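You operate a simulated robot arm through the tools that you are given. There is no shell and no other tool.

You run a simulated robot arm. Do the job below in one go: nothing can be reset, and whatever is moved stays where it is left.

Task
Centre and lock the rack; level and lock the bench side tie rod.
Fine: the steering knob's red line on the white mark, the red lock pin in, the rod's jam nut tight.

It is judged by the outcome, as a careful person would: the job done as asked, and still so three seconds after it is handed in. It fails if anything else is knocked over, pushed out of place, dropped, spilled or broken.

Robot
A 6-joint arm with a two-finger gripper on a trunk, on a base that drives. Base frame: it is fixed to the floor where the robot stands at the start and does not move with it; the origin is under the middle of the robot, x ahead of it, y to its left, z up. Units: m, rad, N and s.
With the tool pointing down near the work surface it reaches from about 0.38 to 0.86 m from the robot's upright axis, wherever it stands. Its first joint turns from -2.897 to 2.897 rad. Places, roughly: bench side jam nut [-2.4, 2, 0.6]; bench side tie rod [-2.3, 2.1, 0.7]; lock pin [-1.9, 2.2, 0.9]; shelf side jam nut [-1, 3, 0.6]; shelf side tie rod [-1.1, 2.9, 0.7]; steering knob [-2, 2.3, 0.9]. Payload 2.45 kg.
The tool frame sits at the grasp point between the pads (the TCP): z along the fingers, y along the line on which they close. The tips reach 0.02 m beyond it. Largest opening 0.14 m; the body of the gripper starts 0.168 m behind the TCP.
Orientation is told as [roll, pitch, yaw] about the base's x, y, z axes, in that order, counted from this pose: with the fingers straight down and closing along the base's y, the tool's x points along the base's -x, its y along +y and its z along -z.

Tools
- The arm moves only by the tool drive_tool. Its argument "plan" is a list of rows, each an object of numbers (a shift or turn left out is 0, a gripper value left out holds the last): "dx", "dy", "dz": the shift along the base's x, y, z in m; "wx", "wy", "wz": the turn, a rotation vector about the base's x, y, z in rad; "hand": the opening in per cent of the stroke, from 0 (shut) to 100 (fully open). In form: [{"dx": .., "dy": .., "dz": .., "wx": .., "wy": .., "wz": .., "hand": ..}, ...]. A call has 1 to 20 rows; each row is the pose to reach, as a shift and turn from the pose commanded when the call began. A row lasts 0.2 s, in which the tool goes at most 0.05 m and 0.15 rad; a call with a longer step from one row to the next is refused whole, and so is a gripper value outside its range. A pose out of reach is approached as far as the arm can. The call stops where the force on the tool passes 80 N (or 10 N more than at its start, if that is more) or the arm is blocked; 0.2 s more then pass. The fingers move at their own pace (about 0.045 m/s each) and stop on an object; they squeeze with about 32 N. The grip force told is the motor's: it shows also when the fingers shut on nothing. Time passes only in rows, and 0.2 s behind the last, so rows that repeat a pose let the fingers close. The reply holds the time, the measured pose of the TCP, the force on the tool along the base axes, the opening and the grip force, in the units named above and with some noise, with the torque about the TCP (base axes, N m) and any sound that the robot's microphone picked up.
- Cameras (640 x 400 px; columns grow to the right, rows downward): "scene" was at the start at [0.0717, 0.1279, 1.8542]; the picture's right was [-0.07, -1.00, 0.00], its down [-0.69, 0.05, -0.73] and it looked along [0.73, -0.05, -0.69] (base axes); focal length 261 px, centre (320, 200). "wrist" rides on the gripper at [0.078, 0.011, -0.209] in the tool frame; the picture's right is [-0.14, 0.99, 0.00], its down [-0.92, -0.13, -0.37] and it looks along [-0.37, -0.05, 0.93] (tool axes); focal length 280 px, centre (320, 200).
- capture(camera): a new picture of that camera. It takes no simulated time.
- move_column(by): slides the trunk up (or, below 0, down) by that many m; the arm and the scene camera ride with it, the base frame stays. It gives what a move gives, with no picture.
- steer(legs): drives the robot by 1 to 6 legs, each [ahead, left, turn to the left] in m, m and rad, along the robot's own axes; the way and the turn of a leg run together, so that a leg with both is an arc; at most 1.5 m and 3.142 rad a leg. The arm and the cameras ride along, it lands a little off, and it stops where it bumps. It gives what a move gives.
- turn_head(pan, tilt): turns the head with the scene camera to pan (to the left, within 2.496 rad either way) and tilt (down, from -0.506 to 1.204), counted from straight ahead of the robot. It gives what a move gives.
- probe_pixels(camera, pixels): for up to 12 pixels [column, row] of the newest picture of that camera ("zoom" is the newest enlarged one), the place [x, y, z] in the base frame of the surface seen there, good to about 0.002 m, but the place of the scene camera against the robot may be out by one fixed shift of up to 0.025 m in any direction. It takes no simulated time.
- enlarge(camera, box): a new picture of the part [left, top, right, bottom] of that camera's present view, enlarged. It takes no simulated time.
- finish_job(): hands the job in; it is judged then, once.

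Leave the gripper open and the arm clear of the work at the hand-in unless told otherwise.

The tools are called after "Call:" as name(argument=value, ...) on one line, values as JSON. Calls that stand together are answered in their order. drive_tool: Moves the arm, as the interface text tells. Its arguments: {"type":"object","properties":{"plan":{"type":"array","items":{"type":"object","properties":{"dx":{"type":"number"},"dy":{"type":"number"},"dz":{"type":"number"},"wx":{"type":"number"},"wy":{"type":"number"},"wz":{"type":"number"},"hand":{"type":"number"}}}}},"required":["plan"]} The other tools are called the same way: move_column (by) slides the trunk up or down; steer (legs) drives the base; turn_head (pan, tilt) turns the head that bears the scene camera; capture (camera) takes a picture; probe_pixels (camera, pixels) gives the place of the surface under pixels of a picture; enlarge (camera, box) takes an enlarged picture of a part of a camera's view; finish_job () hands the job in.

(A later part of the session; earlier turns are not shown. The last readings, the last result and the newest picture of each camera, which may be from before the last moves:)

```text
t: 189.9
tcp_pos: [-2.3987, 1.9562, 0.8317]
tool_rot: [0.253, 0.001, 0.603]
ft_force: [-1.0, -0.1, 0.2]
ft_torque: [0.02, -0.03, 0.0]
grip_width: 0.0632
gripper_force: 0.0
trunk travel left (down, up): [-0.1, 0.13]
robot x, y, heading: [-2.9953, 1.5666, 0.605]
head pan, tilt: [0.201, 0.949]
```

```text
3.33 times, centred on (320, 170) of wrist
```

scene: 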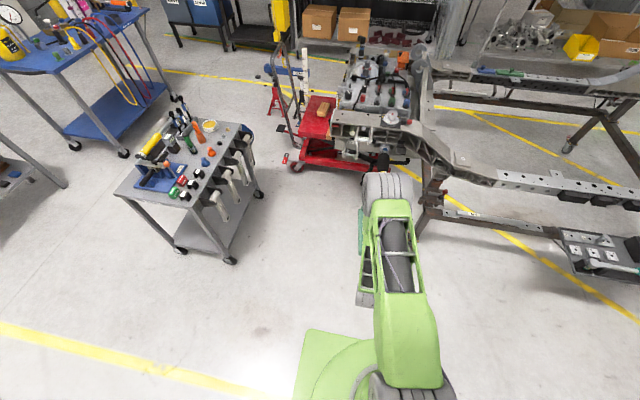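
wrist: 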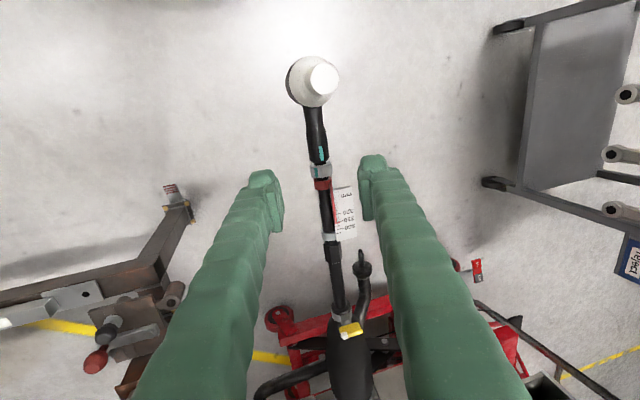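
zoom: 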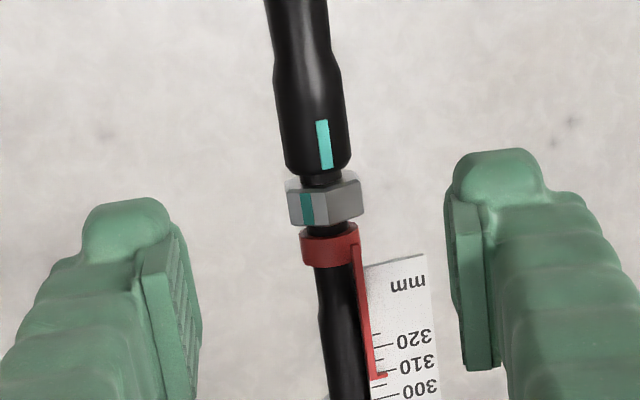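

Flats match the pads now; nut centre is 6 mm inboard and 1.5 mm aside of my line, as planned. I move in 0.10 m and close on the nut.

Call:
drive_tool(plan=[{"dx": -0.006, "dy": 0.0087, "dz": -0.0386}, {"dx": -0.0106, "dy": 0.0152, "dz": -0.0675}, {"dx": -0.0151, "dy": 0.0217, "dz": -0.0964}, {"dx": -0.0151, "dy": 0.0217, "dz": -0.0964}])

Call:
capture(camera="wrist")

Call:
enlarge(camera="wrist", box=[250, 130, 390, 280])

```text
t: 190.9
tcp_pos: [-2.4099, 1.9771, 0.7363]
tool_rot: [0.253, 0.001, 0.603]
ft_force: [-0.5, 0.1, 0.4]
ft_torque: [0.03, 0.03, 0.01]
grip_width: 0.063
gripper_force: 0.0
trunk travel left (down, up): [-0.1, 0.13]
robot x, y, heading: [-2.9979, 1.5657, 0.608]
head pan, tilt: [0.201, 0.949]
```

```text
taken
```

wrist: 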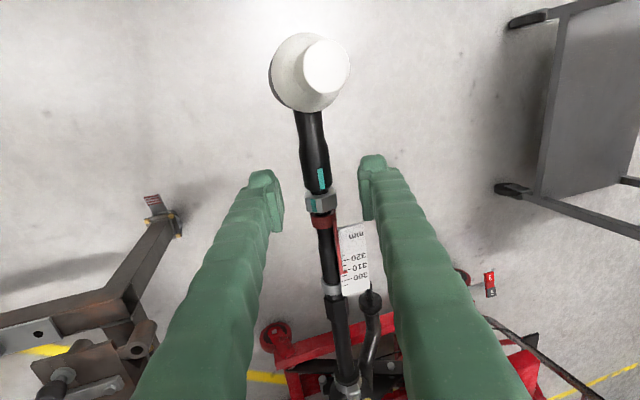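

```text
2.67 times, centred on (320, 205) of wrist
```

zoom: 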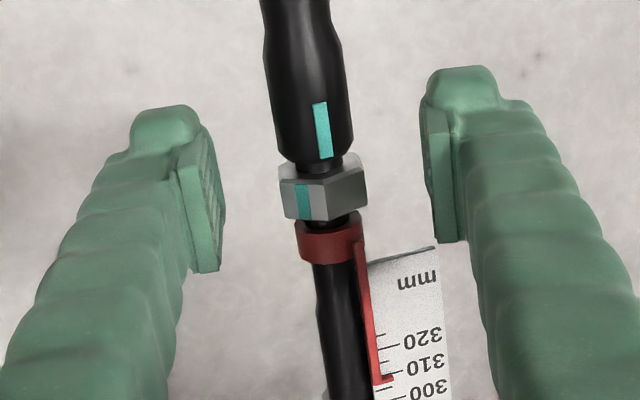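

All clear of tag and pointer. I close on the nut.

Call:
drive_tool(plan=[{"hand": 25}, {"hand": 18}, {"hand": 0}, {"hand": 0}, {"hand": 0}])

Call:
enlarge(camera="wrist", box=[240, 30, 400, 250])

```text
t: 192.1
tcp_pos: [-2.4106, 1.9776, 0.7342]
tool_rot: [0.251, 0.002, 0.603]
ft_force: [1.6, 1.5, -9.9]
ft_torque: [0.1, -0.16, -0.03]
grip_width: 0.0232
gripper_force: 44.5
trunk travel left (down, up): [-0.1, 0.13]
robot x, y, heading: [-2.9915, 1.5679, 0.605]
head pan, tilt: [0.201, 0.949]
```

```text
1.82 times, centred on (320, 140) of wrist
```

zoom: 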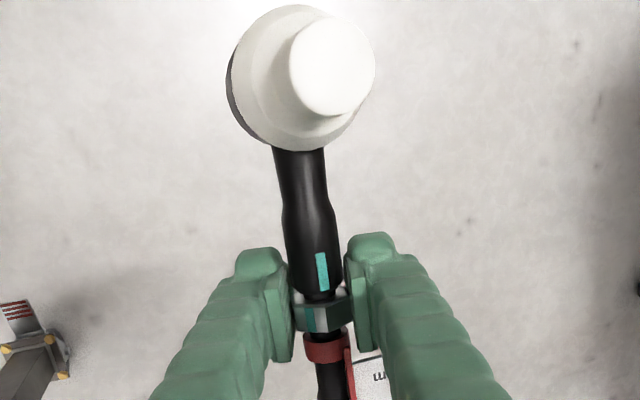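

Gripped at 23.2 mm, rod end undisturbed. I turn +0.2 rad (tightening sense), following the nut outward slightly.

Call:
drive_tool(plan=[{"dz": -0.0015}, {"dx": -0.0003, "dy": -0.0002, "dz": -0.0015, "wx": -0.082, "wy": -0.057}, {"dx": -0.0006, "dy": -0.0004, "dz": -0.0015, "wx": -0.164, "wy": -0.114}, {"dx": -0.0006, "dy": -0.0004, "dz": -0.0015, "wx": -0.164, "wy": -0.114}])

Call:
enlarge(camera="wrist", box=[240, 30, 400, 250])

```text
t: 193.1
tcp_pos: [-2.4106, 1.9777, 0.734]
tool_rot: [0.05, -0.003, 0.605]
ft_force: [4.9, 8.1, -5.8]
ft_torque: [0.14, -0.26, -0.01]
grip_width: 0.023
gripper_force: 45.0
trunk travel left (down, up): [-0.1, 0.13]
robot x, y, heading: [-2.9968, 1.5619, 0.6]
head pan, tilt: [0.201, 0.949]
```

```text
1.82 times, centred on (320, 140) of wrist
```

zoom: 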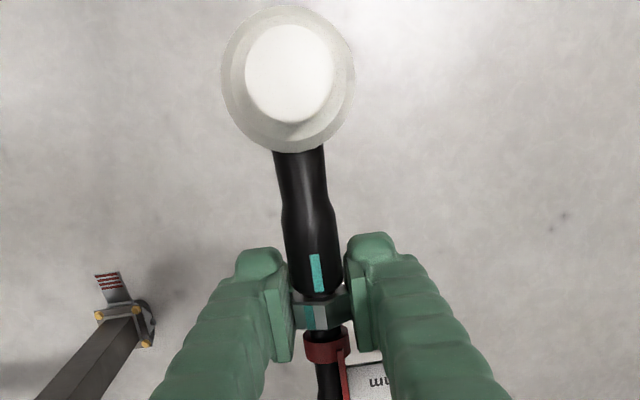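

Smooth; the rod end stays upright. Another +0.2.

Call:
drive_tool(plan=[{"dx": -0.0003, "dy": 0.0003, "wx": -0.082, "wy": -0.057}, {"dx": -0.0003, "dy": 0.0003, "wx": -0.164, "wy": -0.114}, {"dx": -0.0003, "dy": 0.0003, "wx": -0.164, "wy": -0.114}])

Call:
enlarge(camera="wrist", box=[240, 30, 400, 250])

```text
t: 193.9
tcp_pos: [-2.4116, 1.9781, 0.734]
tool_rot: [-0.149, -0.001, 0.604]
ft_force: [13.0, 6.4, -2.3]
ft_torque: [0.13, -0.18, 0.24]
grip_width: 0.0231
gripper_force: 45.0
trunk travel left (down, up): [-0.1, 0.13]
robot x, y, heading: [-2.9958, 1.5665, 0.609]
head pan, tilt: [0.201, 0.949]
```

```text
1.82 times, centred on (320, 140) of wrist
```

zoom: 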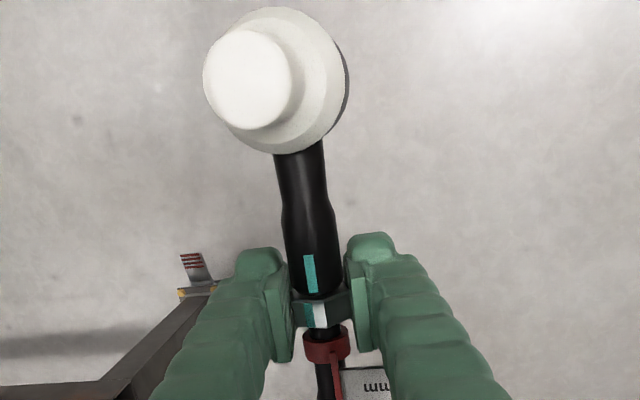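

Rod end still upright (mark matches). I ease 2 mm inward to relieve 14 N and turn another +0.2.

Call:
drive_tool(plan=[{"dx": 0.0014, "dy": 0.001, "wx": -0.082, "wy": -0.057}, {"dx": 0.0014, "dy": 0.001, "wx": -0.164, "wy": -0.114}, {"dx": 0.0014, "dy": 0.001, "wx": -0.164, "wy": -0.114}])

Call:
enlarge(camera="wrist", box=[240, 30, 400, 250])

```text
t: 194.7
tcp_pos: [-2.4116, 1.9779, 0.7338]
tool_rot: [-0.35, -0.001, 0.603]
ft_force: [13.6, -1.2, 0.5]
ft_torque: [-0.22, 0.15, 0.16]
grip_width: 0.023
gripper_force: 45.2
trunk travel left (down, up): [-0.1, 0.13]
robot x, y, heading: [-2.9976, 1.5652, 0.601]
head pan, tilt: [0.201, 0.949]
```

```text
1.82 times, centred on (320, 140) of wrist
```

zoom: 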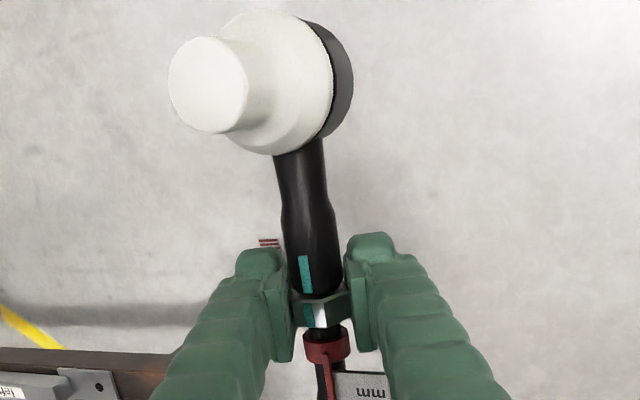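

The marks are nearly in line; about 10° to go. I turn +0.1 and watch torque.

Call:
drive_tool(plan=[{"dx": 0.0022, "dy": 0.0003, "wx": -0.041, "wy": -0.0285}, {"dx": 0.0022, "dy": 0.0003, "wx": -0.082, "wy": -0.057}, {"dx": 0.0022, "dy": 0.0003, "wx": -0.082, "wy": -0.057}])

Call:
enlarge(camera="wrist", box=[280, 150, 360, 230])

```text
t: 195.5
tcp_pos: [-2.4102, 1.9777, 0.7331]
tool_rot: [-0.449, 0.003, 0.603]
ft_force: [0.2, -3.0, 0.6]
ft_torque: [-0.09, 0.31, -0.06]
grip_width: 0.0221
gripper_force: 44.6
trunk travel left (down, up): [-0.1, 0.13]
robot x, y, heading: [-3.0004, 1.5685, 0.603]
head pan, tilt: [0.201, 0.949]
```

```text
5.00 times, centred on (320, 190) of wrist
```

zoom: 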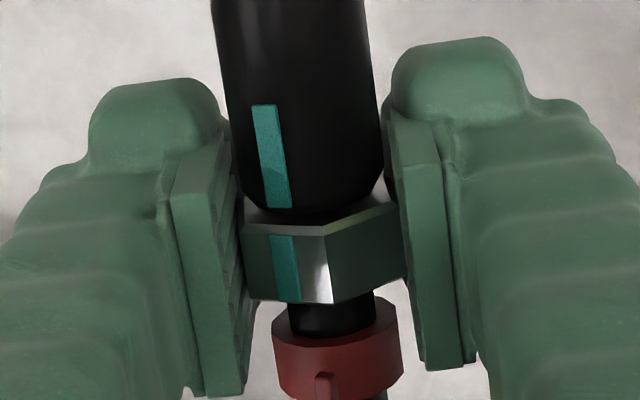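

The teal marks are in line within a couple of degrees and the nut is at the sleeve. Torque still low; I turn on in small steps to feel it tighten.

Call:
drive_tool(plan=[{"wx": -0.0205, "wy": -0.0143}, {"wx": -0.041, "wy": -0.0285}, {"wx": -0.0615, "wy": -0.0428}, {"wx": -0.0615, "wy": -0.0428}])

Call:
enlarge(camera="wrist", box=[280, 150, 360, 230])

```text
t: 196.5
tcp_pos: [-2.4095, 1.9781, 0.733]
tool_rot: [-0.523, 0.003, 0.604]
ft_force: [-3.5, -7.6, -13.6]
ft_torque: [0.33, 0.35, -0.3]
grip_width: 0.0215
gripper_force: 45.2
trunk travel left (down, up): [-0.1, 0.13]
robot x, y, heading: [-2.997, 1.5663, 0.606]
head pan, tilt: [0.201, 0.949]
```

```text
5.00 times, centred on (320, 190) of wrist
```

zoom: 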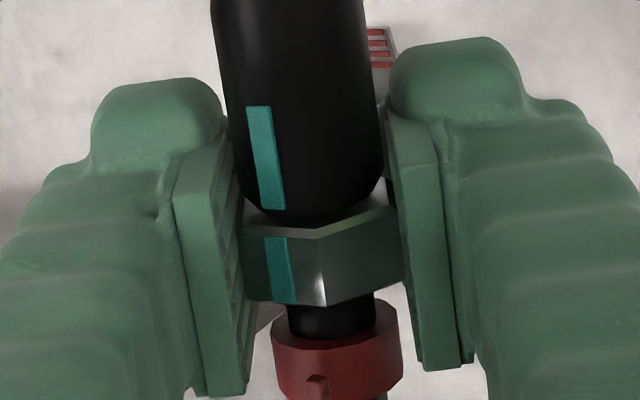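

Torque about the rod axis has risen to ~0.5 N·m and the nut now lags the hand slightly: it is seating. I turn 0.1 further to see if the torque climbs.

Call:
drive_tool(plan=[{"wx": -0.041, "wy": -0.0285, "dz": -0.001}, {"wx": -0.082, "wy": -0.057, "dz": -0.001}, {"wx": -0.082, "wy": -0.057, "dz": -0.001}])

Call:
capture(camera="wrist")

Call:
enlarge(camera="wrist", box=[280, 150, 360, 230])

```text
t: 197.3
tcp_pos: [-2.4095, 1.9773, 0.7319]
tool_rot: [-0.623, 0.001, 0.605]
ft_force: [-2.8, -11.5, -15.2]
ft_torque: [0.74, 0.63, -0.08]
grip_width: 0.0218
gripper_force: 44.8
trunk travel left (down, up): [-0.1, 0.13]
robot x, y, heading: [-2.9998, 1.5655, 0.605]
head pan, tilt: [0.201, 0.949]
```

```text
taken
```

wrist: 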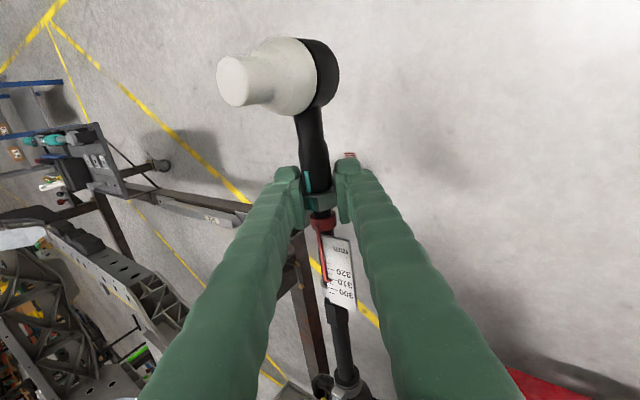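

```text
5.00 times, centred on (320, 190) of wrist
```

zoom: 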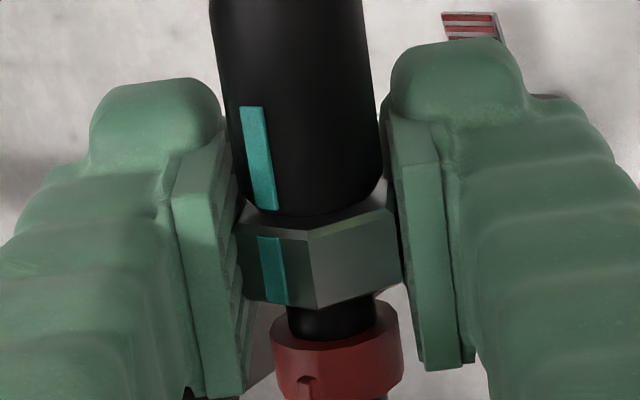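

Torque reached ~1 N·m with the nut no longer turning: it is jammed against the sleeve with both teal marks in line. I open and back out along the tool axis to verify from above.

Call:
drive_tool(plan=[{"hand": 25}, {"hand": 45}, {"hand": 45}, {"dx": -0.011, "dy": 0.016, "dz": 0.027}, {"dx": -0.022, "dy": 0.032, "dz": 0.054}, {"dx": -0.0333, "dy": 0.048, "dz": 0.081}])

Call:
capture(camera="wrist")

Call:
enlarge(camera="wrist", box=[270, 90, 370, 220])

```text
t: 198.7
tcp_pos: [-2.4399, 2.0234, 0.8155]
tool_rot: [-0.622, 0.001, 0.605]
ft_force: [0.0, -0.3, 0.0]
ft_torque: [-0.01, -0.03, 0.04]
grip_width: 0.0629
gripper_force: 0.1
trunk travel left (down, up): [-0.1, 0.13]
robot x, y, heading: [-2.999, 1.5641, 0.6]
head pan, tilt: [0.201, 0.949]
```

```text
taken
```

wrist: 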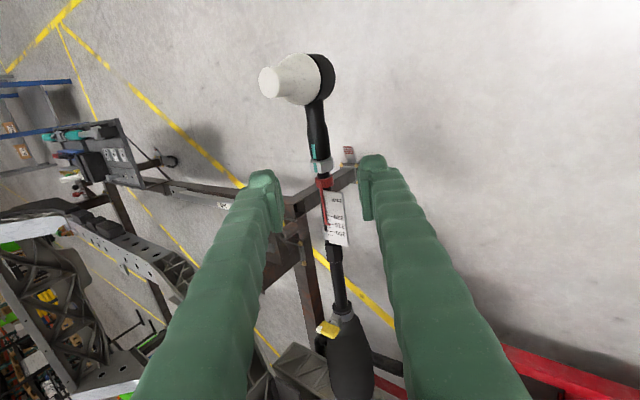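

```text
3.08 times, centred on (320, 155) of wrist
```

zoom: 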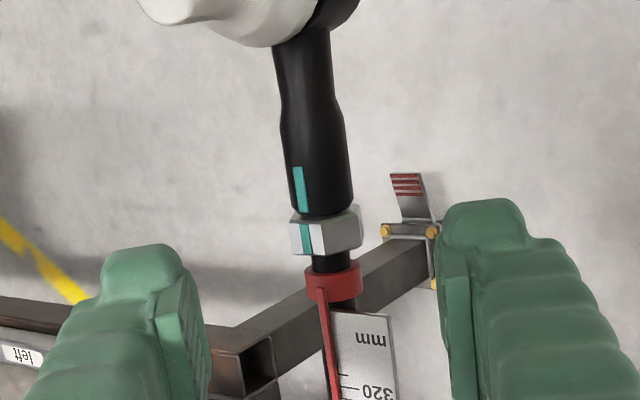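

Nut and rod-end marks look in line and the rod end stays upright. I straighten the tool and look from directly above.

Call:
drive_tool(plan=[{"dx": 0.013, "dy": -0.003, "dz": 0.02, "wx": 0.102, "wy": 0.071}, {"dx": 0.026, "dy": -0.007, "dz": 0.035, "wx": 0.204, "wy": 0.142}, {"dx": 0.04, "dy": -0.01, "dz": 0.046, "wx": 0.306, "wy": 0.213}, {"dx": 0.053, "dy": -0.014, "dz": 0.046, "wx": 0.408, "wy": 0.284}, {"dx": 0.066, "dy": -0.017, "dz": 0.046, "wx": 0.511, "wy": 0.355}, {"dx": 0.066, "dy": -0.017, "dz": 0.046, "wx": 0.511, "wy": 0.355}])

Call:
capture(camera="wrist")

Call:
enlarge(camera="wrist", box=[295, 80, 335, 150])

Call:
enlarge(camera="wrist", box=[270, 0, 350, 120])

```text
t: 200.1
tcp_pos: [-2.377, 2.0082, 0.8602]
tool_rot: [0.003, 0.0, 0.607]
ft_force: [0.1, 0.0, -0.2]
ft_torque: [-0.03, 0.01, -0.02]
grip_width: 0.063
gripper_force: 0.0
trunk travel left (down, up): [-0.1, 0.13]
robot x, y, heading: [-2.9954, 1.5625, 0.601]
head pan, tilt: [0.201, 0.949]
```

```text
taken
```

wrist: 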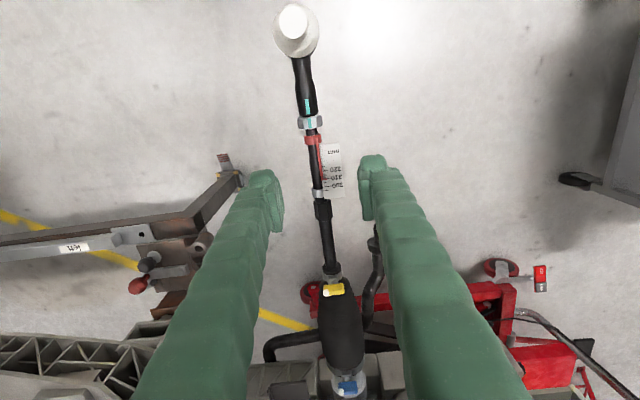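

```text
5.71 times, centred on (315, 115) of wrist
```

zoom: 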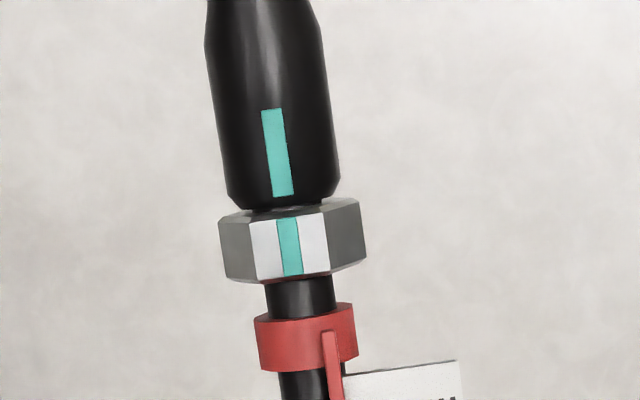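

```text
3.33 times, centred on (310, 60) of wrist
```

zoom: 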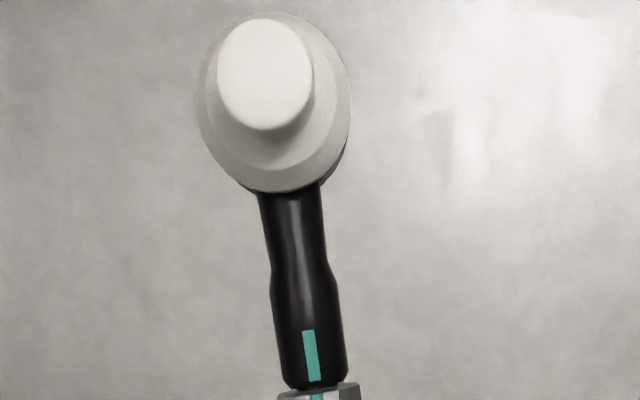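

Seen from above: the nut's top flat carries its teal mark exactly in line with the rod end's mark, and it abuts the sleeve; the stud is upright. I re-check level and the length pointer.

Call:
enlarge(camera="wrist", box=[285, 120, 365, 280])

Call:
probe_pixels(camera="wrist", pixels=[[322, 222], [323, 226], [324, 230], [324, 234], [325, 238], [325, 242], [326, 246], [327, 250], [327, 254], [328, 258], [329, 261], [329, 264]])

Call:
probe_pixels(camera="wrist", pixels=[[312, 148], [313, 151], [313, 154], [314, 157], [314, 160], [315, 163], [315, 166], [315, 169], [316, 172], [316, 175], [317, 178], [317, 181]])

Call:
probe_pixels(camera="wrist", pixels=[[301, 62], [302, 66], [302, 70], [303, 74], [303, 78], [304, 82], [304, 86], [305, 90], [305, 94], [306, 98], [306, 102], [307, 106]])

```text
2.50 times, centred on (325, 200) of wrist
```

zoom: 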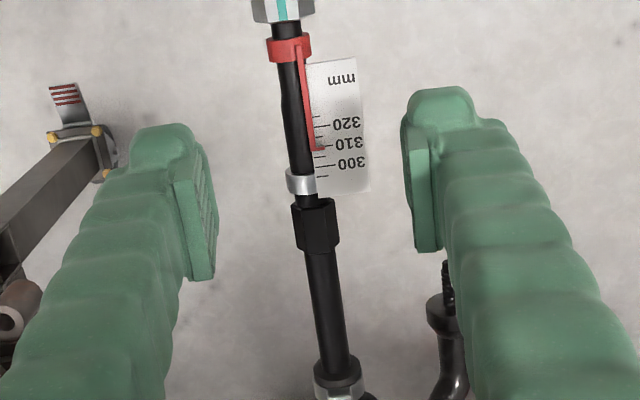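

```text
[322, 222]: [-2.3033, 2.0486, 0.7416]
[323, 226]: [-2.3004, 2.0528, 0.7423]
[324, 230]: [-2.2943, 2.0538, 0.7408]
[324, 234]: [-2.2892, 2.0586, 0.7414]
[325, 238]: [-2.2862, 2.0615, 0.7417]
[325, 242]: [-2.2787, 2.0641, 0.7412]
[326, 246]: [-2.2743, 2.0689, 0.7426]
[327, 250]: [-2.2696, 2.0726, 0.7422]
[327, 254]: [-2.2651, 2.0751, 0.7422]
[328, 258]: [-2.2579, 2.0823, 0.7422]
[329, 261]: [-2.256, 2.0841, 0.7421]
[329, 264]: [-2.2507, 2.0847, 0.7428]
```

```text
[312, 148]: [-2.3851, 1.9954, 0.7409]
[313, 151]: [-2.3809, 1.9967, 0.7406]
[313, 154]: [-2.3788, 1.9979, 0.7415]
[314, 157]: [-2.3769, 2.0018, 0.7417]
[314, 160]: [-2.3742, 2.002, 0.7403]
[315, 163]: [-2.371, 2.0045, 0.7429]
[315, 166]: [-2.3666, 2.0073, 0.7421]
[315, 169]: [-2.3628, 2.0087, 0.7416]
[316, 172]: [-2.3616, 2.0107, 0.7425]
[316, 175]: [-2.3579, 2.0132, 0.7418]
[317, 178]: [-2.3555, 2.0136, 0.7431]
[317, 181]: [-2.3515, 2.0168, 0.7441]
```

```text
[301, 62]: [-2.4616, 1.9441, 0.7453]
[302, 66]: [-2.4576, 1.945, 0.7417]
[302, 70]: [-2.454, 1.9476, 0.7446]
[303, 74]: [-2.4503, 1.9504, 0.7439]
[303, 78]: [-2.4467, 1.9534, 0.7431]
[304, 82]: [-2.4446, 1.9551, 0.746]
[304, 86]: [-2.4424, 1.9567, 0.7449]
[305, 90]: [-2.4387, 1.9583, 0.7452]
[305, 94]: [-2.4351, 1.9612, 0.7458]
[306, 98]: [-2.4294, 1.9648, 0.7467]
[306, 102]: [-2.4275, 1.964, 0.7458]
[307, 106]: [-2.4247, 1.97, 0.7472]
```

Level holds (shaft, tube and sleeve axes agree within ~0.5°), pointer unchanged at its original ~308–310. I lift the arm clear, open the hand and back off.

Call:
drive_tool(plan=[{"dz": 0.045, "hand": 100}, {"dz": 0.09}, {"dz": 0.135}, {"dz": 0.18}, {"dz": 0.225}, {"dz": 0.27}, {"dz": 0.3}])

Call:
steer(legs=[[-0.35, 0, 0]])

Call:
turn_head(pan=0.0, tilt=0.75)

Call:
capture(camera="scene")

Call:
capture(camera="wrist")

```text
t: 201.7
tcp_pos: [-2.3765, 2.0055, 1.1603]
tool_rot: [0.0, -0.001, 0.604]
ft_force: [0.1, 0.2, -0.6]
ft_torque: [0.02, 0.01, 0.01]
grip_width: 0.1397
gripper_force: 0.1
trunk travel left (down, up): [-0.1, 0.13]
robot x, y, heading: [-2.9978, 1.5646, 0.596]
head pan, tilt: [0.201, 0.949]
```

```text
t: 204.0
tcp_pos: [-2.6611, 1.8038, 1.1626]
tool_rot: [0.001, 0.0, 0.594]
ft_force: [0.2, -0.1, 0.7]
ft_torque: [0.02, -0.03, 0.0]
grip_width: 0.14
gripper_force: 0.1
trunk travel left (down, up): [-0.1, 0.13]
robot x, y, heading: [-3.2833, 1.3689, 0.592]
head pan, tilt: [0.201, 0.949]
```

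```text
t: 204.7
tcp_pos: [-2.661, 1.8023, 1.1611]
tool_rot: [0.002, 0.001, 0.594]
ft_force: [-0.4, -0.1, 0.2]
ft_torque: [0.0, 0.0, -0.02]
grip_width: 0.14
gripper_force: 0.0
trunk travel left (down, up): [-0.1, 0.13]
robot x, y, heading: [-3.2847, 1.371, 0.596]
head pan, tilt: [0.0, 0.75]
```

```text
taken
```

scene: 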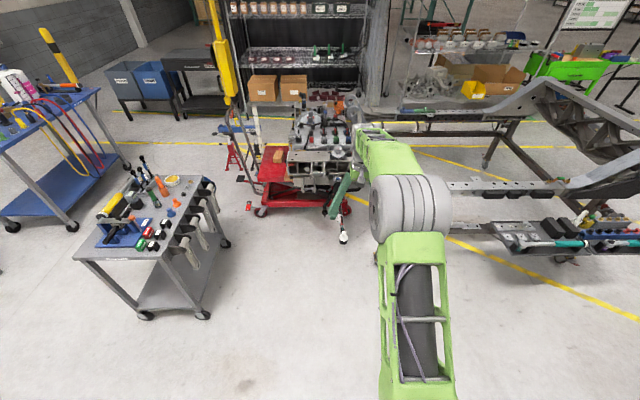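

```text
taken
```

wrist: 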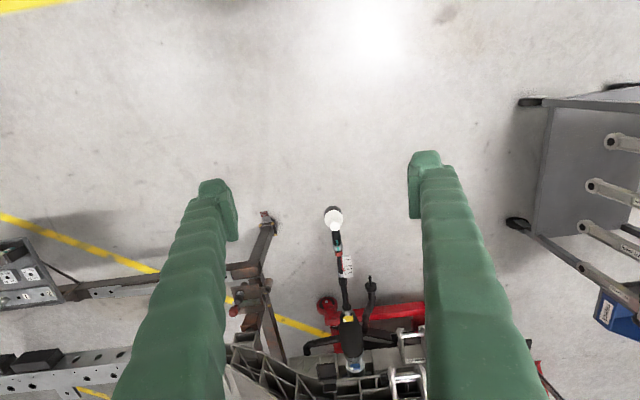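

To view the finished work unobstructed, I turn the base right 0.6 rad (free floor there) and look left with the head.

Call:
steer(legs=[[0, 0, -0.6]])

Call:
turn_head(pan=0.6, tilt=0.65)

Call:
capture(camera="scene")

```text
t: 206.7
tcp_pos: [-2.5243, 1.3801, 1.1604]
tool_rot: [0.001, -0.002, 0.003]
ft_force: [0.3, 0.1, 0.1]
ft_torque: [0.03, -0.01, 0.03]
grip_width: 0.1397
gripper_force: 0.1
trunk travel left (down, up): [-0.1, 0.13]
robot x, y, heading: [-3.2867, 1.37, 0.003]
head pan, tilt: [0.0, 0.75]
```

```text
t: 207.7
tcp_pos: [-2.5254, 1.3799, 1.1605]
tool_rot: [-0.001, 0.0, 0.001]
ft_force: [-0.5, -0.2, 0.5]
ft_torque: [-0.01, -0.02, -0.01]
grip_width: 0.1403
gripper_force: 0.1
trunk travel left (down, up): [-0.1, 0.13]
robot x, y, heading: [-3.2848, 1.3674, 0.003]
head pan, tilt: [0.6, 0.649]
```

```text
taken
```

scene: 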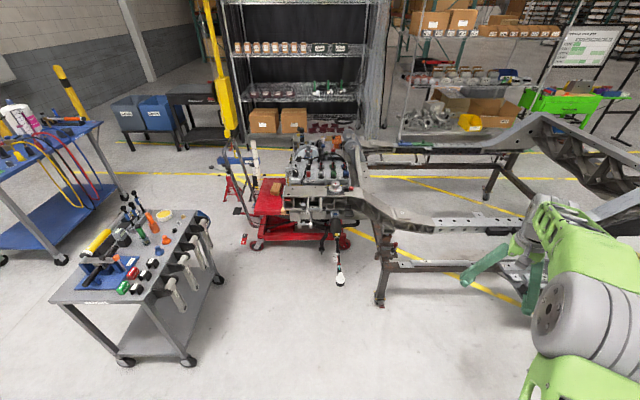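

Clear view now: knob at about (336,187), rod at (338,215–280). I enlarge both.

Call:
enlarge(camera="scene", box=[305, 165, 385, 215])

Call:
enlarge(camera="scene", box=[315, 205, 375, 295])

Call:
enlarge(camera="scene", box=[320, 173, 356, 197])

```text
8.00 times, centred on (345, 190) of scene
```

zoom: 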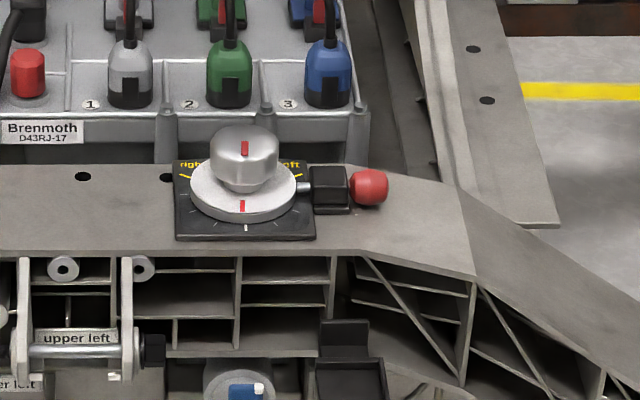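

```text
4.44 times, centred on (345, 250) of scene
```

zoom: 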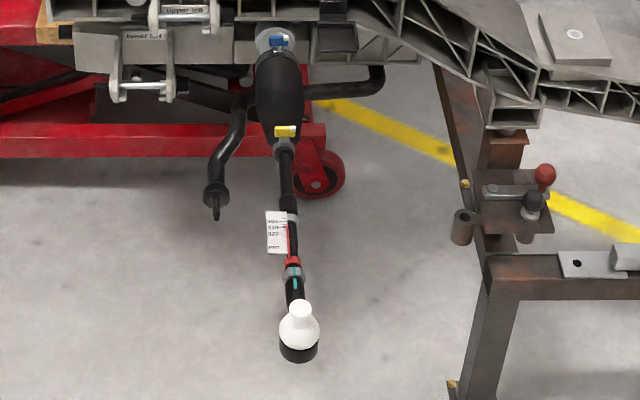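

```text
16.00 times, centred on (338, 185) of scene
```

zoom: 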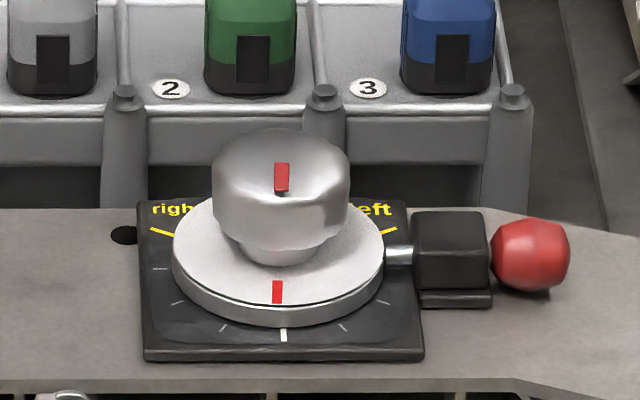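

The scene zoom shows pin home and nut/rod good, but the red line looks possibly 2–4° off the white mark – axial loads on the rod may have used up play at the pin. I go back to the knob stance to check it closely: turn left, then shift there with the arm high.

Call:
drive_tool(plan=[{"dx": -0.04, "dz": 0.02}, {"dx": -0.08, "dz": 0.04}, {"dx": -0.12, "dz": 0.06}, {"dx": -0.16, "dz": 0.08}, {"dx": -0.18, "dz": 0.1}])

Call:
steer(legs=[[0, 0, 2.155]])

```text
t: 208.9
tcp_pos: [-2.7039, 1.3813, 1.2618]
tool_rot: [0.0, 0.002, 0.003]
ft_force: [0.0, -0.3, -0.2]
ft_torque: [0.01, -0.02, -0.01]
grip_width: 0.1402
gripper_force: 0.0
trunk travel left (down, up): [-0.1, 0.13]
robot x, y, heading: [-3.2862, 1.373, 0.004]
head pan, tilt: [0.6, 0.649]
```

```text
t: 214.4
tcp_pos: [-3.6114, 1.8511, 1.262]
tool_rot: [0.0, 0.001, 2.146]
ft_force: [-0.2, 0.0, 0.3]
ft_torque: [0.03, 0.0, 0.03]
grip_width: 0.14
gripper_force: 0.0
trunk travel left (down, up): [-0.1, 0.13]
robot x, y, heading: [-3.2859, 1.3689, 2.147]
head pan, tilt: [0.6, 0.649]
```

Heading 2.147. Target stance is 0.35 back and 0.93 right. I drive back first, then right 0.90.

Call:
steer(legs=[[-0.35, 0, 0], [0, -0.9, 0]])

Call:
turn_head(pan=-0.9, tilt=0.95)

Call:
capture(camera="scene")

```text
t: 224.6
tcp_pos: [-2.6711, 2.0576, 1.2623]
tool_rot: [0.001, 0.0, 2.164]
ft_force: [-0.4, -0.5, -0.4]
ft_torque: [0.02, 0.0, -0.01]
grip_width: 0.14
gripper_force: 0.0
trunk travel left (down, up): [-0.1, 0.13]
robot x, y, heading: [-2.3384, 1.584, 2.166]
head pan, tilt: [0.6, 0.649]
```

```text
t: 226.2
tcp_pos: [-2.6714, 2.0568, 1.261]
tool_rot: [0.0, 0.001, 2.165]
ft_force: [-0.4, 0.0, -0.1]
ft_torque: [0.02, -0.01, 0.01]
grip_width: 0.1399
gripper_force: 0.1
trunk travel left (down, up): [-0.1, 0.13]
robot x, y, heading: [-2.3391, 1.5802, 2.163]
head pan, tilt: [-0.901, 0.949]
```

```text
taken
```

scene: 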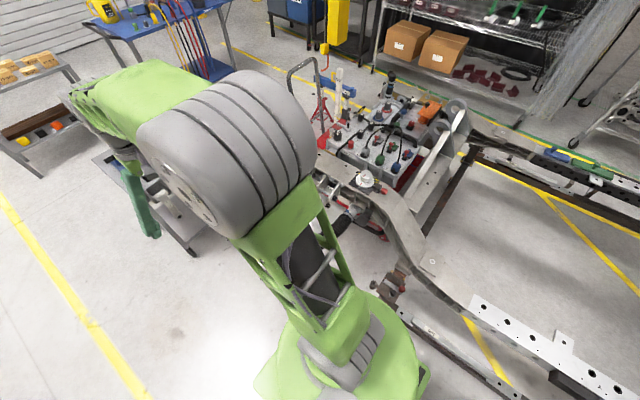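

I enlarge the knob from this closer head view (366,180).

Call:
enlarge(camera="scene", box=[346, 165, 396, 197])

```text
12.50 times, centred on (371, 181) of scene
```

zoom: 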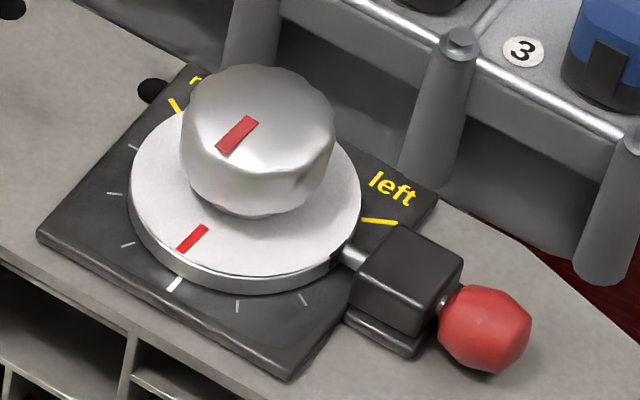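

Close but not conclusive. I bring the wrist camera over the knob for a precise look.

Call:
drive_tool(plan=[{"dx": 0.0429, "dy": 0.0099, "wz": -0.0667}, {"dx": 0.0857, "dy": 0.0197, "wz": -0.1333}, {"dx": 0.1286, "dy": 0.0296, "wz": -0.2}, {"dx": 0.1715, "dy": 0.0395, "wz": -0.2667}, {"dx": 0.2143, "dy": 0.0493, "wz": -0.3333}, {"dx": 0.2572, "dy": 0.0592, "wz": -0.4}, {"dx": 0.3, "dy": 0.0691, "wz": -0.4667}, {"dx": 0.3429, "dy": 0.0789, "wz": -0.5333}, {"dx": 0.3858, "dy": 0.0888, "wz": -0.6}, {"dx": 0.4287, "dy": 0.0987, "wz": -0.6667}, {"dx": 0.4715, "dy": 0.1085, "wz": -0.7333}, {"dx": 0.5144, "dy": 0.1184, "wz": -0.8}, {"dx": 0.5573, "dy": 0.1283, "wz": -0.8667}, {"dx": 0.6, "dy": 0.1381, "wz": -0.9333}, {"dx": 0.643, "dy": 0.148, "wz": -1.0}, {"dx": 0.643, "dy": 0.148, "wz": -1.0, "dz": -0.05}, {"dx": 0.643, "dy": 0.148, "wz": -1.0, "dz": -0.1}, {"dx": 0.643, "dy": 0.148, "wz": -1.0, "dz": -0.15}, {"dx": 0.643, "dy": 0.148, "wz": -1.0, "dz": -0.16}])

Call:
capture(camera="wrist")

```text
t: 230.2
tcp_pos: [-2.0288, 2.2048, 1.1009]
tool_rot: [0.0, 0.0, 1.165]
ft_force: [-0.3, -0.1, -0.5]
ft_torque: [0.02, -0.02, -0.02]
grip_width: 0.1401
gripper_force: 0.0
trunk travel left (down, up): [-0.1, 0.13]
robot x, y, heading: [-2.347, 1.5811, 2.166]
head pan, tilt: [-0.901, 0.949]
```

```text
taken
```

wrist: 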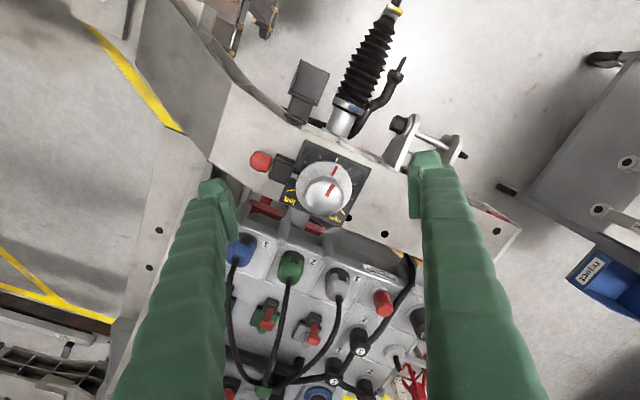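

Call:
enlarge(camera="wrist", box=[280, 130, 370, 230])

Call:
enlarge(camera="wrist", box=[315, 140, 355, 175])

```text
4.00 times, centred on (325, 180) of wrist
```

zoom: 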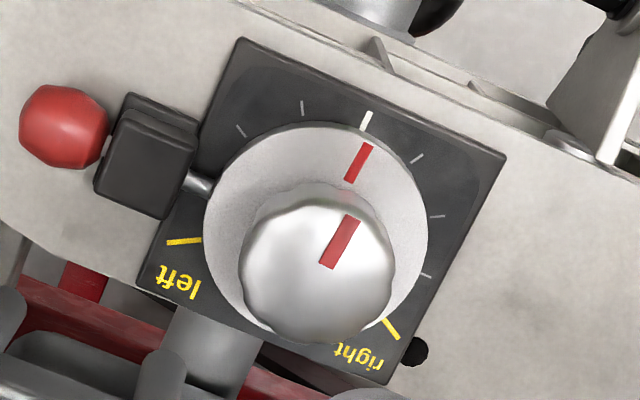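

```text
11.43 times, centred on (335, 158) of wrist
```

zoom: 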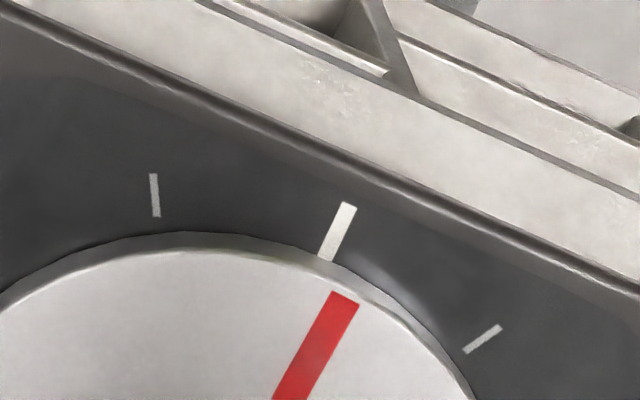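

Precise look: the red line has shifted ~4° back toward "right" – the rod work pushed the rack within the pin's play. I'll correct it: grip the knob again and turn it about +0.075 rad. First position above the knob with yaw 1.6 and hand at 58%.

Call:
drive_tool(plan=[{"dx": 0.0065, "dy": 0.0142, "wz": 0.11, "hand": 58}, {"dx": 0.0129, "dy": 0.0284, "wz": 0.22}, {"dx": 0.0194, "dy": 0.0425, "wz": 0.33}, {"dx": 0.0258, "dy": 0.0567, "wz": 0.435}, {"dx": 0.0258, "dy": 0.0567, "wz": 0.435}, {"dx": 0.0258, "dy": 0.0567, "wz": 0.435}])

Call:
capture(camera="wrist")

```text
t: 231.6
tcp_pos: [-2.0042, 2.2627, 1.1013]
tool_rot: [0.002, 0.0, 1.6]
ft_force: [1.0, -0.1, 0.3]
ft_torque: [0.01, -0.02, -0.04]
grip_width: 0.0814
gripper_force: 0.1
trunk travel left (down, up): [-0.1, 0.13]
robot x, y, heading: [-2.3348, 1.5787, 2.162]
head pan, tilt: [-0.901, 0.949]
```

```text
taken
```

wrist: 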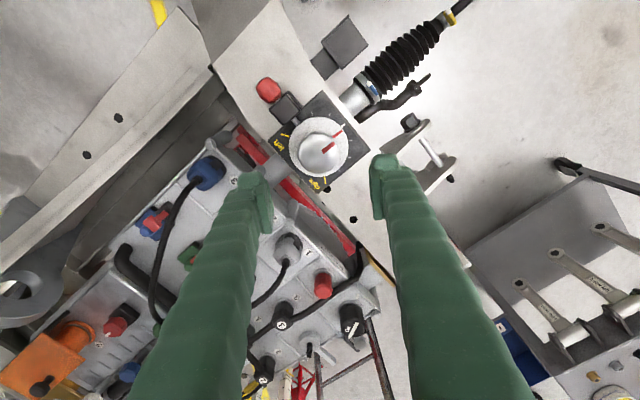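

The knob is centred under the tool (317,155). I descend to z≈0.941.

Call:
drive_tool(plan=[{"dz": -0.04}, {"dz": -0.08}, {"dz": -0.115}, {"dz": -0.14}, {"dz": -0.16}, {"dz": -0.16}])

Call:
enlarge(camera="wrist", box=[240, 100, 420, 250])

```text
t: 233.0
tcp_pos: [-2.0051, 2.261, 0.9411]
tool_rot: [0.0, 0.001, 1.599]
ft_force: [0.4, 0.3, 0.7]
ft_torque: [-0.03, -0.02, 0.02]
grip_width: 0.0812
gripper_force: 0.0
trunk travel left (down, up): [-0.1, 0.13]
robot x, y, heading: [-2.337, 1.5815, 2.162]
head pan, tilt: [-0.901, 0.949]
```

```text
2.67 times, centred on (330, 175) of wrist
```

zoom: 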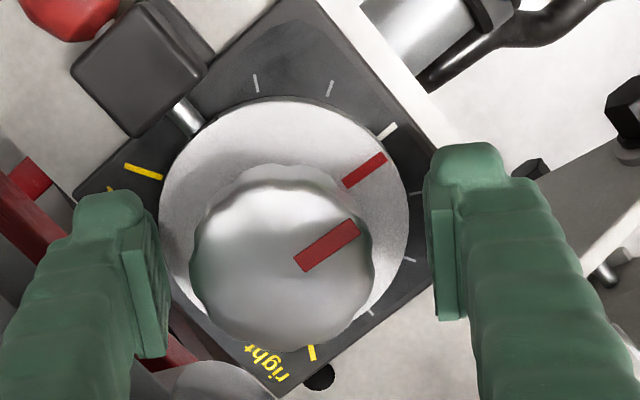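

The knob sits ~4 mm left of mid-grip; I shift +4 mm in x and close.

Call:
drive_tool(plan=[{"dx": 0.004}, {"dx": 0.004, "hand": 42}, {"dx": 0.004, "hand": 0}, {"dx": 0.004, "hand": 0}, {"dx": 0.004, "hand": 0}])

```text
t: 234.2
tcp_pos: [-2.0013, 2.2615, 0.9432]
tool_rot: [-0.001, 0.0, 1.6]
ft_force: [-7.2, -0.3, 0.1]
ft_torque: [0.02, 0.07, 0.08]
grip_width: 0.0549
gripper_force: 45.0
trunk travel left (down, up): [-0.1, 0.13]
robot x, y, heading: [-2.3381, 1.5791, 2.162]
head pan, tilt: [-0.901, 0.949]
```

Small −7 N; I trim and turn the knob +0.06 rad, watching the torque against the pin.

Call:
drive_tool(plan=[{"dx": -0.0015}, {"dx": -0.0015, "wz": 0.03}, {"dx": -0.0015, "wz": 0.06}, {"dx": -0.0015, "wz": 0.06}])

Call:
enlarge(camera="wrist", box=[240, 100, 420, 250])

```text
t: 235.2
tcp_pos: [-2.0014, 2.261, 0.9418]
tool_rot: [0.001, 0.0, 1.66]
ft_force: [0.7, -1.2, -2.9]
ft_torque: [-0.1, -0.11, -0.06]
grip_width: 0.0549
gripper_force: 45.2
trunk travel left (down, up): [-0.1, 0.13]
robot x, y, heading: [-2.3393, 1.5815, 2.163]
head pan, tilt: [-0.901, 0.949]
```

```text
2.67 times, centred on (330, 175) of wrist
```

zoom: 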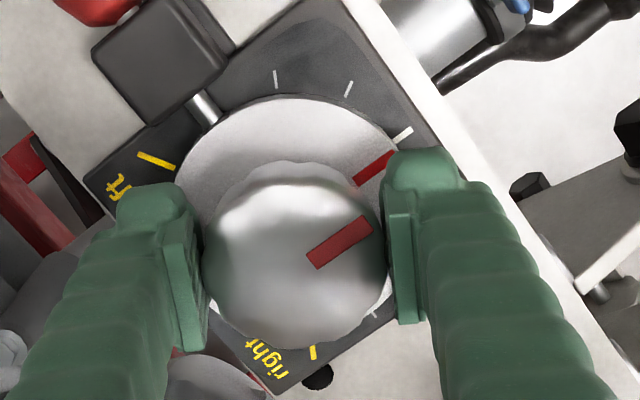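

I zoom on the red tick and white mark for an exact reading.

Call:
enlarge(camera="wrist", box=[335, 140, 375, 175])

Call:
enlarge(camera="wrist", box=[270, 115, 330, 160])

```text
11.43 times, centred on (355, 158) of wrist
```

zoom: 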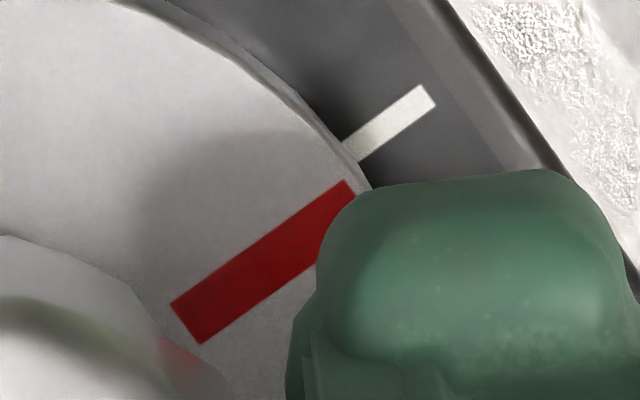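

```text
8.89 times, centred on (300, 138) of wrist
```

zoom: 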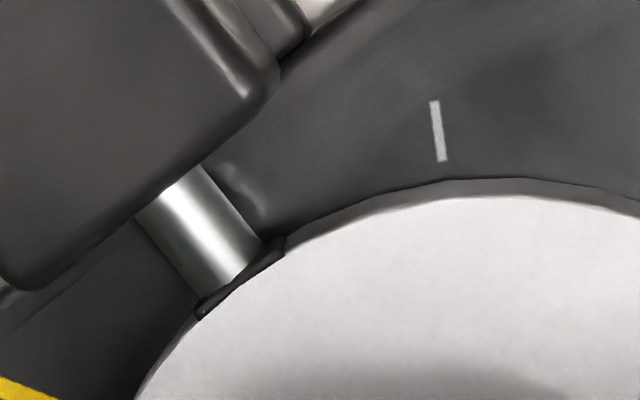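

Now the red line is ~1° short of the white mark. I add +0.018 rad and then release carefully.

Call:
drive_tool(plan=[{"wz": 0.01}, {"wz": 0.019}, {"wz": 0.019}])

Call:
enlarge(camera="wrist", box=[335, 140, 375, 175])

```text
t: 236.0
tcp_pos: [-2.0009, 2.261, 0.9424]
tool_rot: [0.002, 0.002, 1.677]
ft_force: [3.0, -8.4, -4.2]
ft_torque: [-0.03, -0.05, -0.1]
grip_width: 0.055
gripper_force: 45.0
trunk travel left (down, up): [-0.1, 0.13]
robot x, y, heading: [-2.3368, 1.58, 2.161]
head pan, tilt: [-0.901, 0.949]
```

```text
11.43 times, centred on (355, 158) of wrist
```

zoom: 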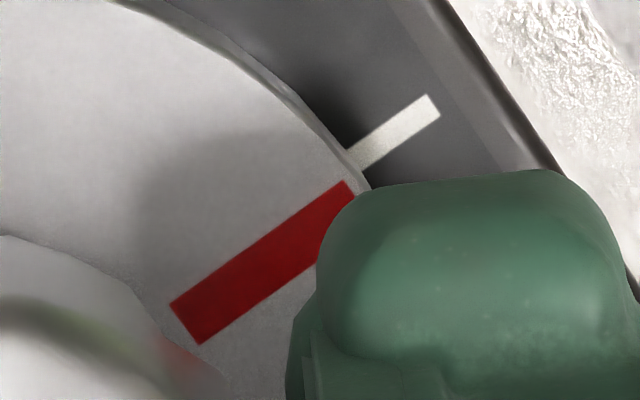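

Red line and white mark now coincide (offset ~0 mm). I open the fingers and rise to verify it stayed.

Call:
drive_tool(plan=[{"hand": 42}, {"hand": 58}, {"hand": 58}, {"dz": 0.02}, {"dz": 0.06}, {"dz": 0.1}, {"dz": 0.14}, {"dz": 0.16}])

Call:
capture(camera="wrist")

Call:
enlarge(camera="wrist", box=[300, 110, 360, 150])

Call:
enlarge(camera="wrist", box=[250, 60, 380, 200])

```text
t: 237.8
tcp_pos: [-2.0013, 2.262, 1.1003]
tool_rot: [-0.001, -0.001, 1.678]
ft_force: [-0.5, 0.0, 0.8]
ft_torque: [0.0, 0.0, 0.02]
grip_width: 0.0812
gripper_force: 0.0
trunk travel left (down, up): [-0.1, 0.13]
robot x, y, heading: [-2.3364, 1.5806, 2.166]
head pan, tilt: [-0.901, 0.949]
```

```text
taken
```

wrist: 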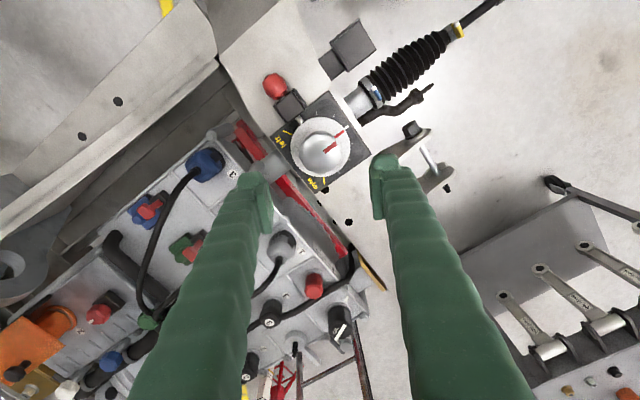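

```text
10.00 times, centred on (330, 130) of wrist
```

zoom: 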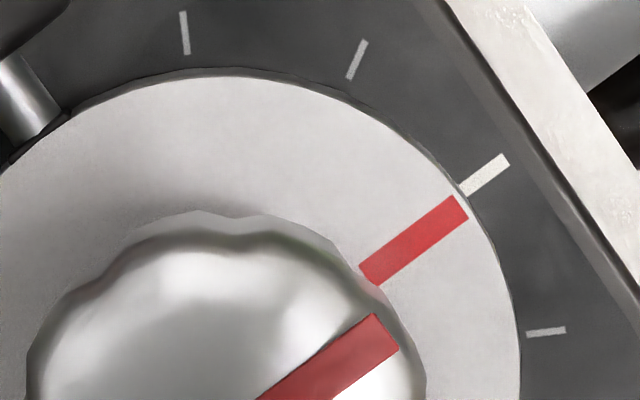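

```text
2.86 times, centred on (315, 130) of wrist
```

zoom: 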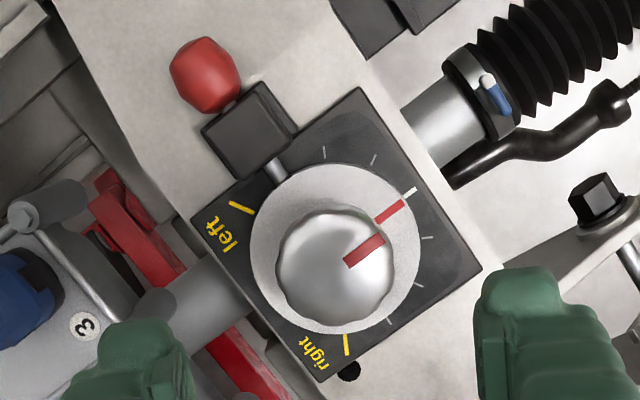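

Knob red line and white mark are exactly in line, and the pin is home. I raise the arm and swing it back out over the open floor, hand open.

Call:
drive_tool(plan=[{"dz": 0.045, "hand": 100}, {"dz": 0.09}, {"dz": 0.135}, {"dz": 0.16}, {"dx": -0.043, "dy": -0.0132, "dz": 0.16, "wz": 0.03}, {"dx": -0.086, "dy": -0.0264, "dz": 0.16, "wz": 0.06}, {"dx": -0.129, "dy": -0.0396, "dz": 0.16, "wz": 0.09}, {"dx": -0.172, "dy": -0.0528, "dz": 0.16, "wz": 0.12}, {"dx": -0.215, "dy": -0.066, "dz": 0.16, "wz": 0.15}, {"dx": -0.258, "dy": -0.0792, "dz": 0.16, "wz": 0.18}, {"dx": -0.301, "dy": -0.0924, "dz": 0.16, "wz": 0.21}, {"dx": -0.344, "dy": -0.1056, "dz": 0.16, "wz": 0.24}, {"dx": -0.387, "dy": -0.1188, "dz": 0.16, "wz": 0.27}, {"dx": -0.43, "dy": -0.132, "dz": 0.16, "wz": 0.3}, {"dx": -0.473, "dy": -0.1452, "dz": 0.16, "wz": 0.33}, {"dx": -0.516, "dy": -0.1584, "dz": 0.16, "wz": 0.36}, {"dx": -0.559, "dy": -0.1716, "dz": 0.16, "wz": 0.39}, {"dx": -0.602, "dy": -0.1848, "dz": 0.16, "wz": 0.42}, {"dx": -0.645, "dy": -0.198, "dz": 0.16, "wz": 0.45}, {"dx": -0.67, "dy": -0.205, "dz": 0.16, "wz": 0.48}])

Call:
capture(camera="wrist")

Call:
enlarge(camera="scene", box=[346, 165, 396, 197])

```text
t: 242.0
tcp_pos: [-2.6703, 2.0577, 1.2623]
tool_rot: [0.001, 0.0, 2.16]
ft_force: [0.8, 0.1, 0.2]
ft_torque: [0.01, 0.01, 0.04]
grip_width: 0.1398
gripper_force: 0.1
trunk travel left (down, up): [-0.1, 0.13]
robot x, y, heading: [-2.3359, 1.5792, 2.167]
head pan, tilt: [-0.901, 0.949]
```

```text
taken
```

wrist: 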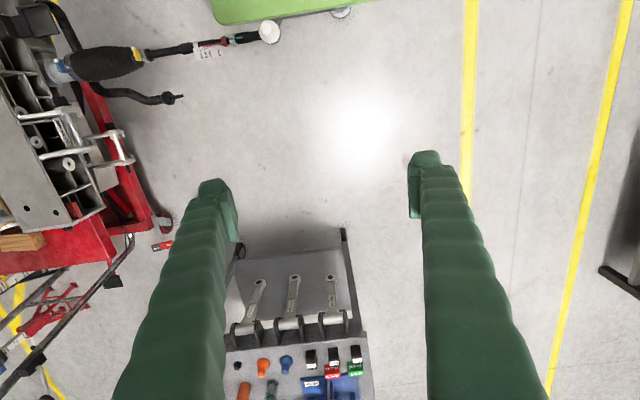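

```text
12.50 times, centred on (371, 181) of scene
```

zoom: 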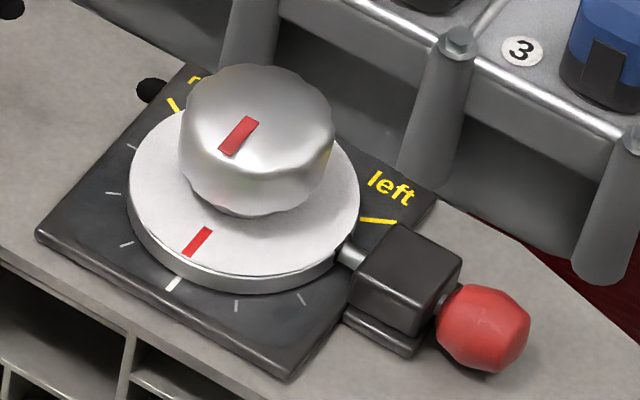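

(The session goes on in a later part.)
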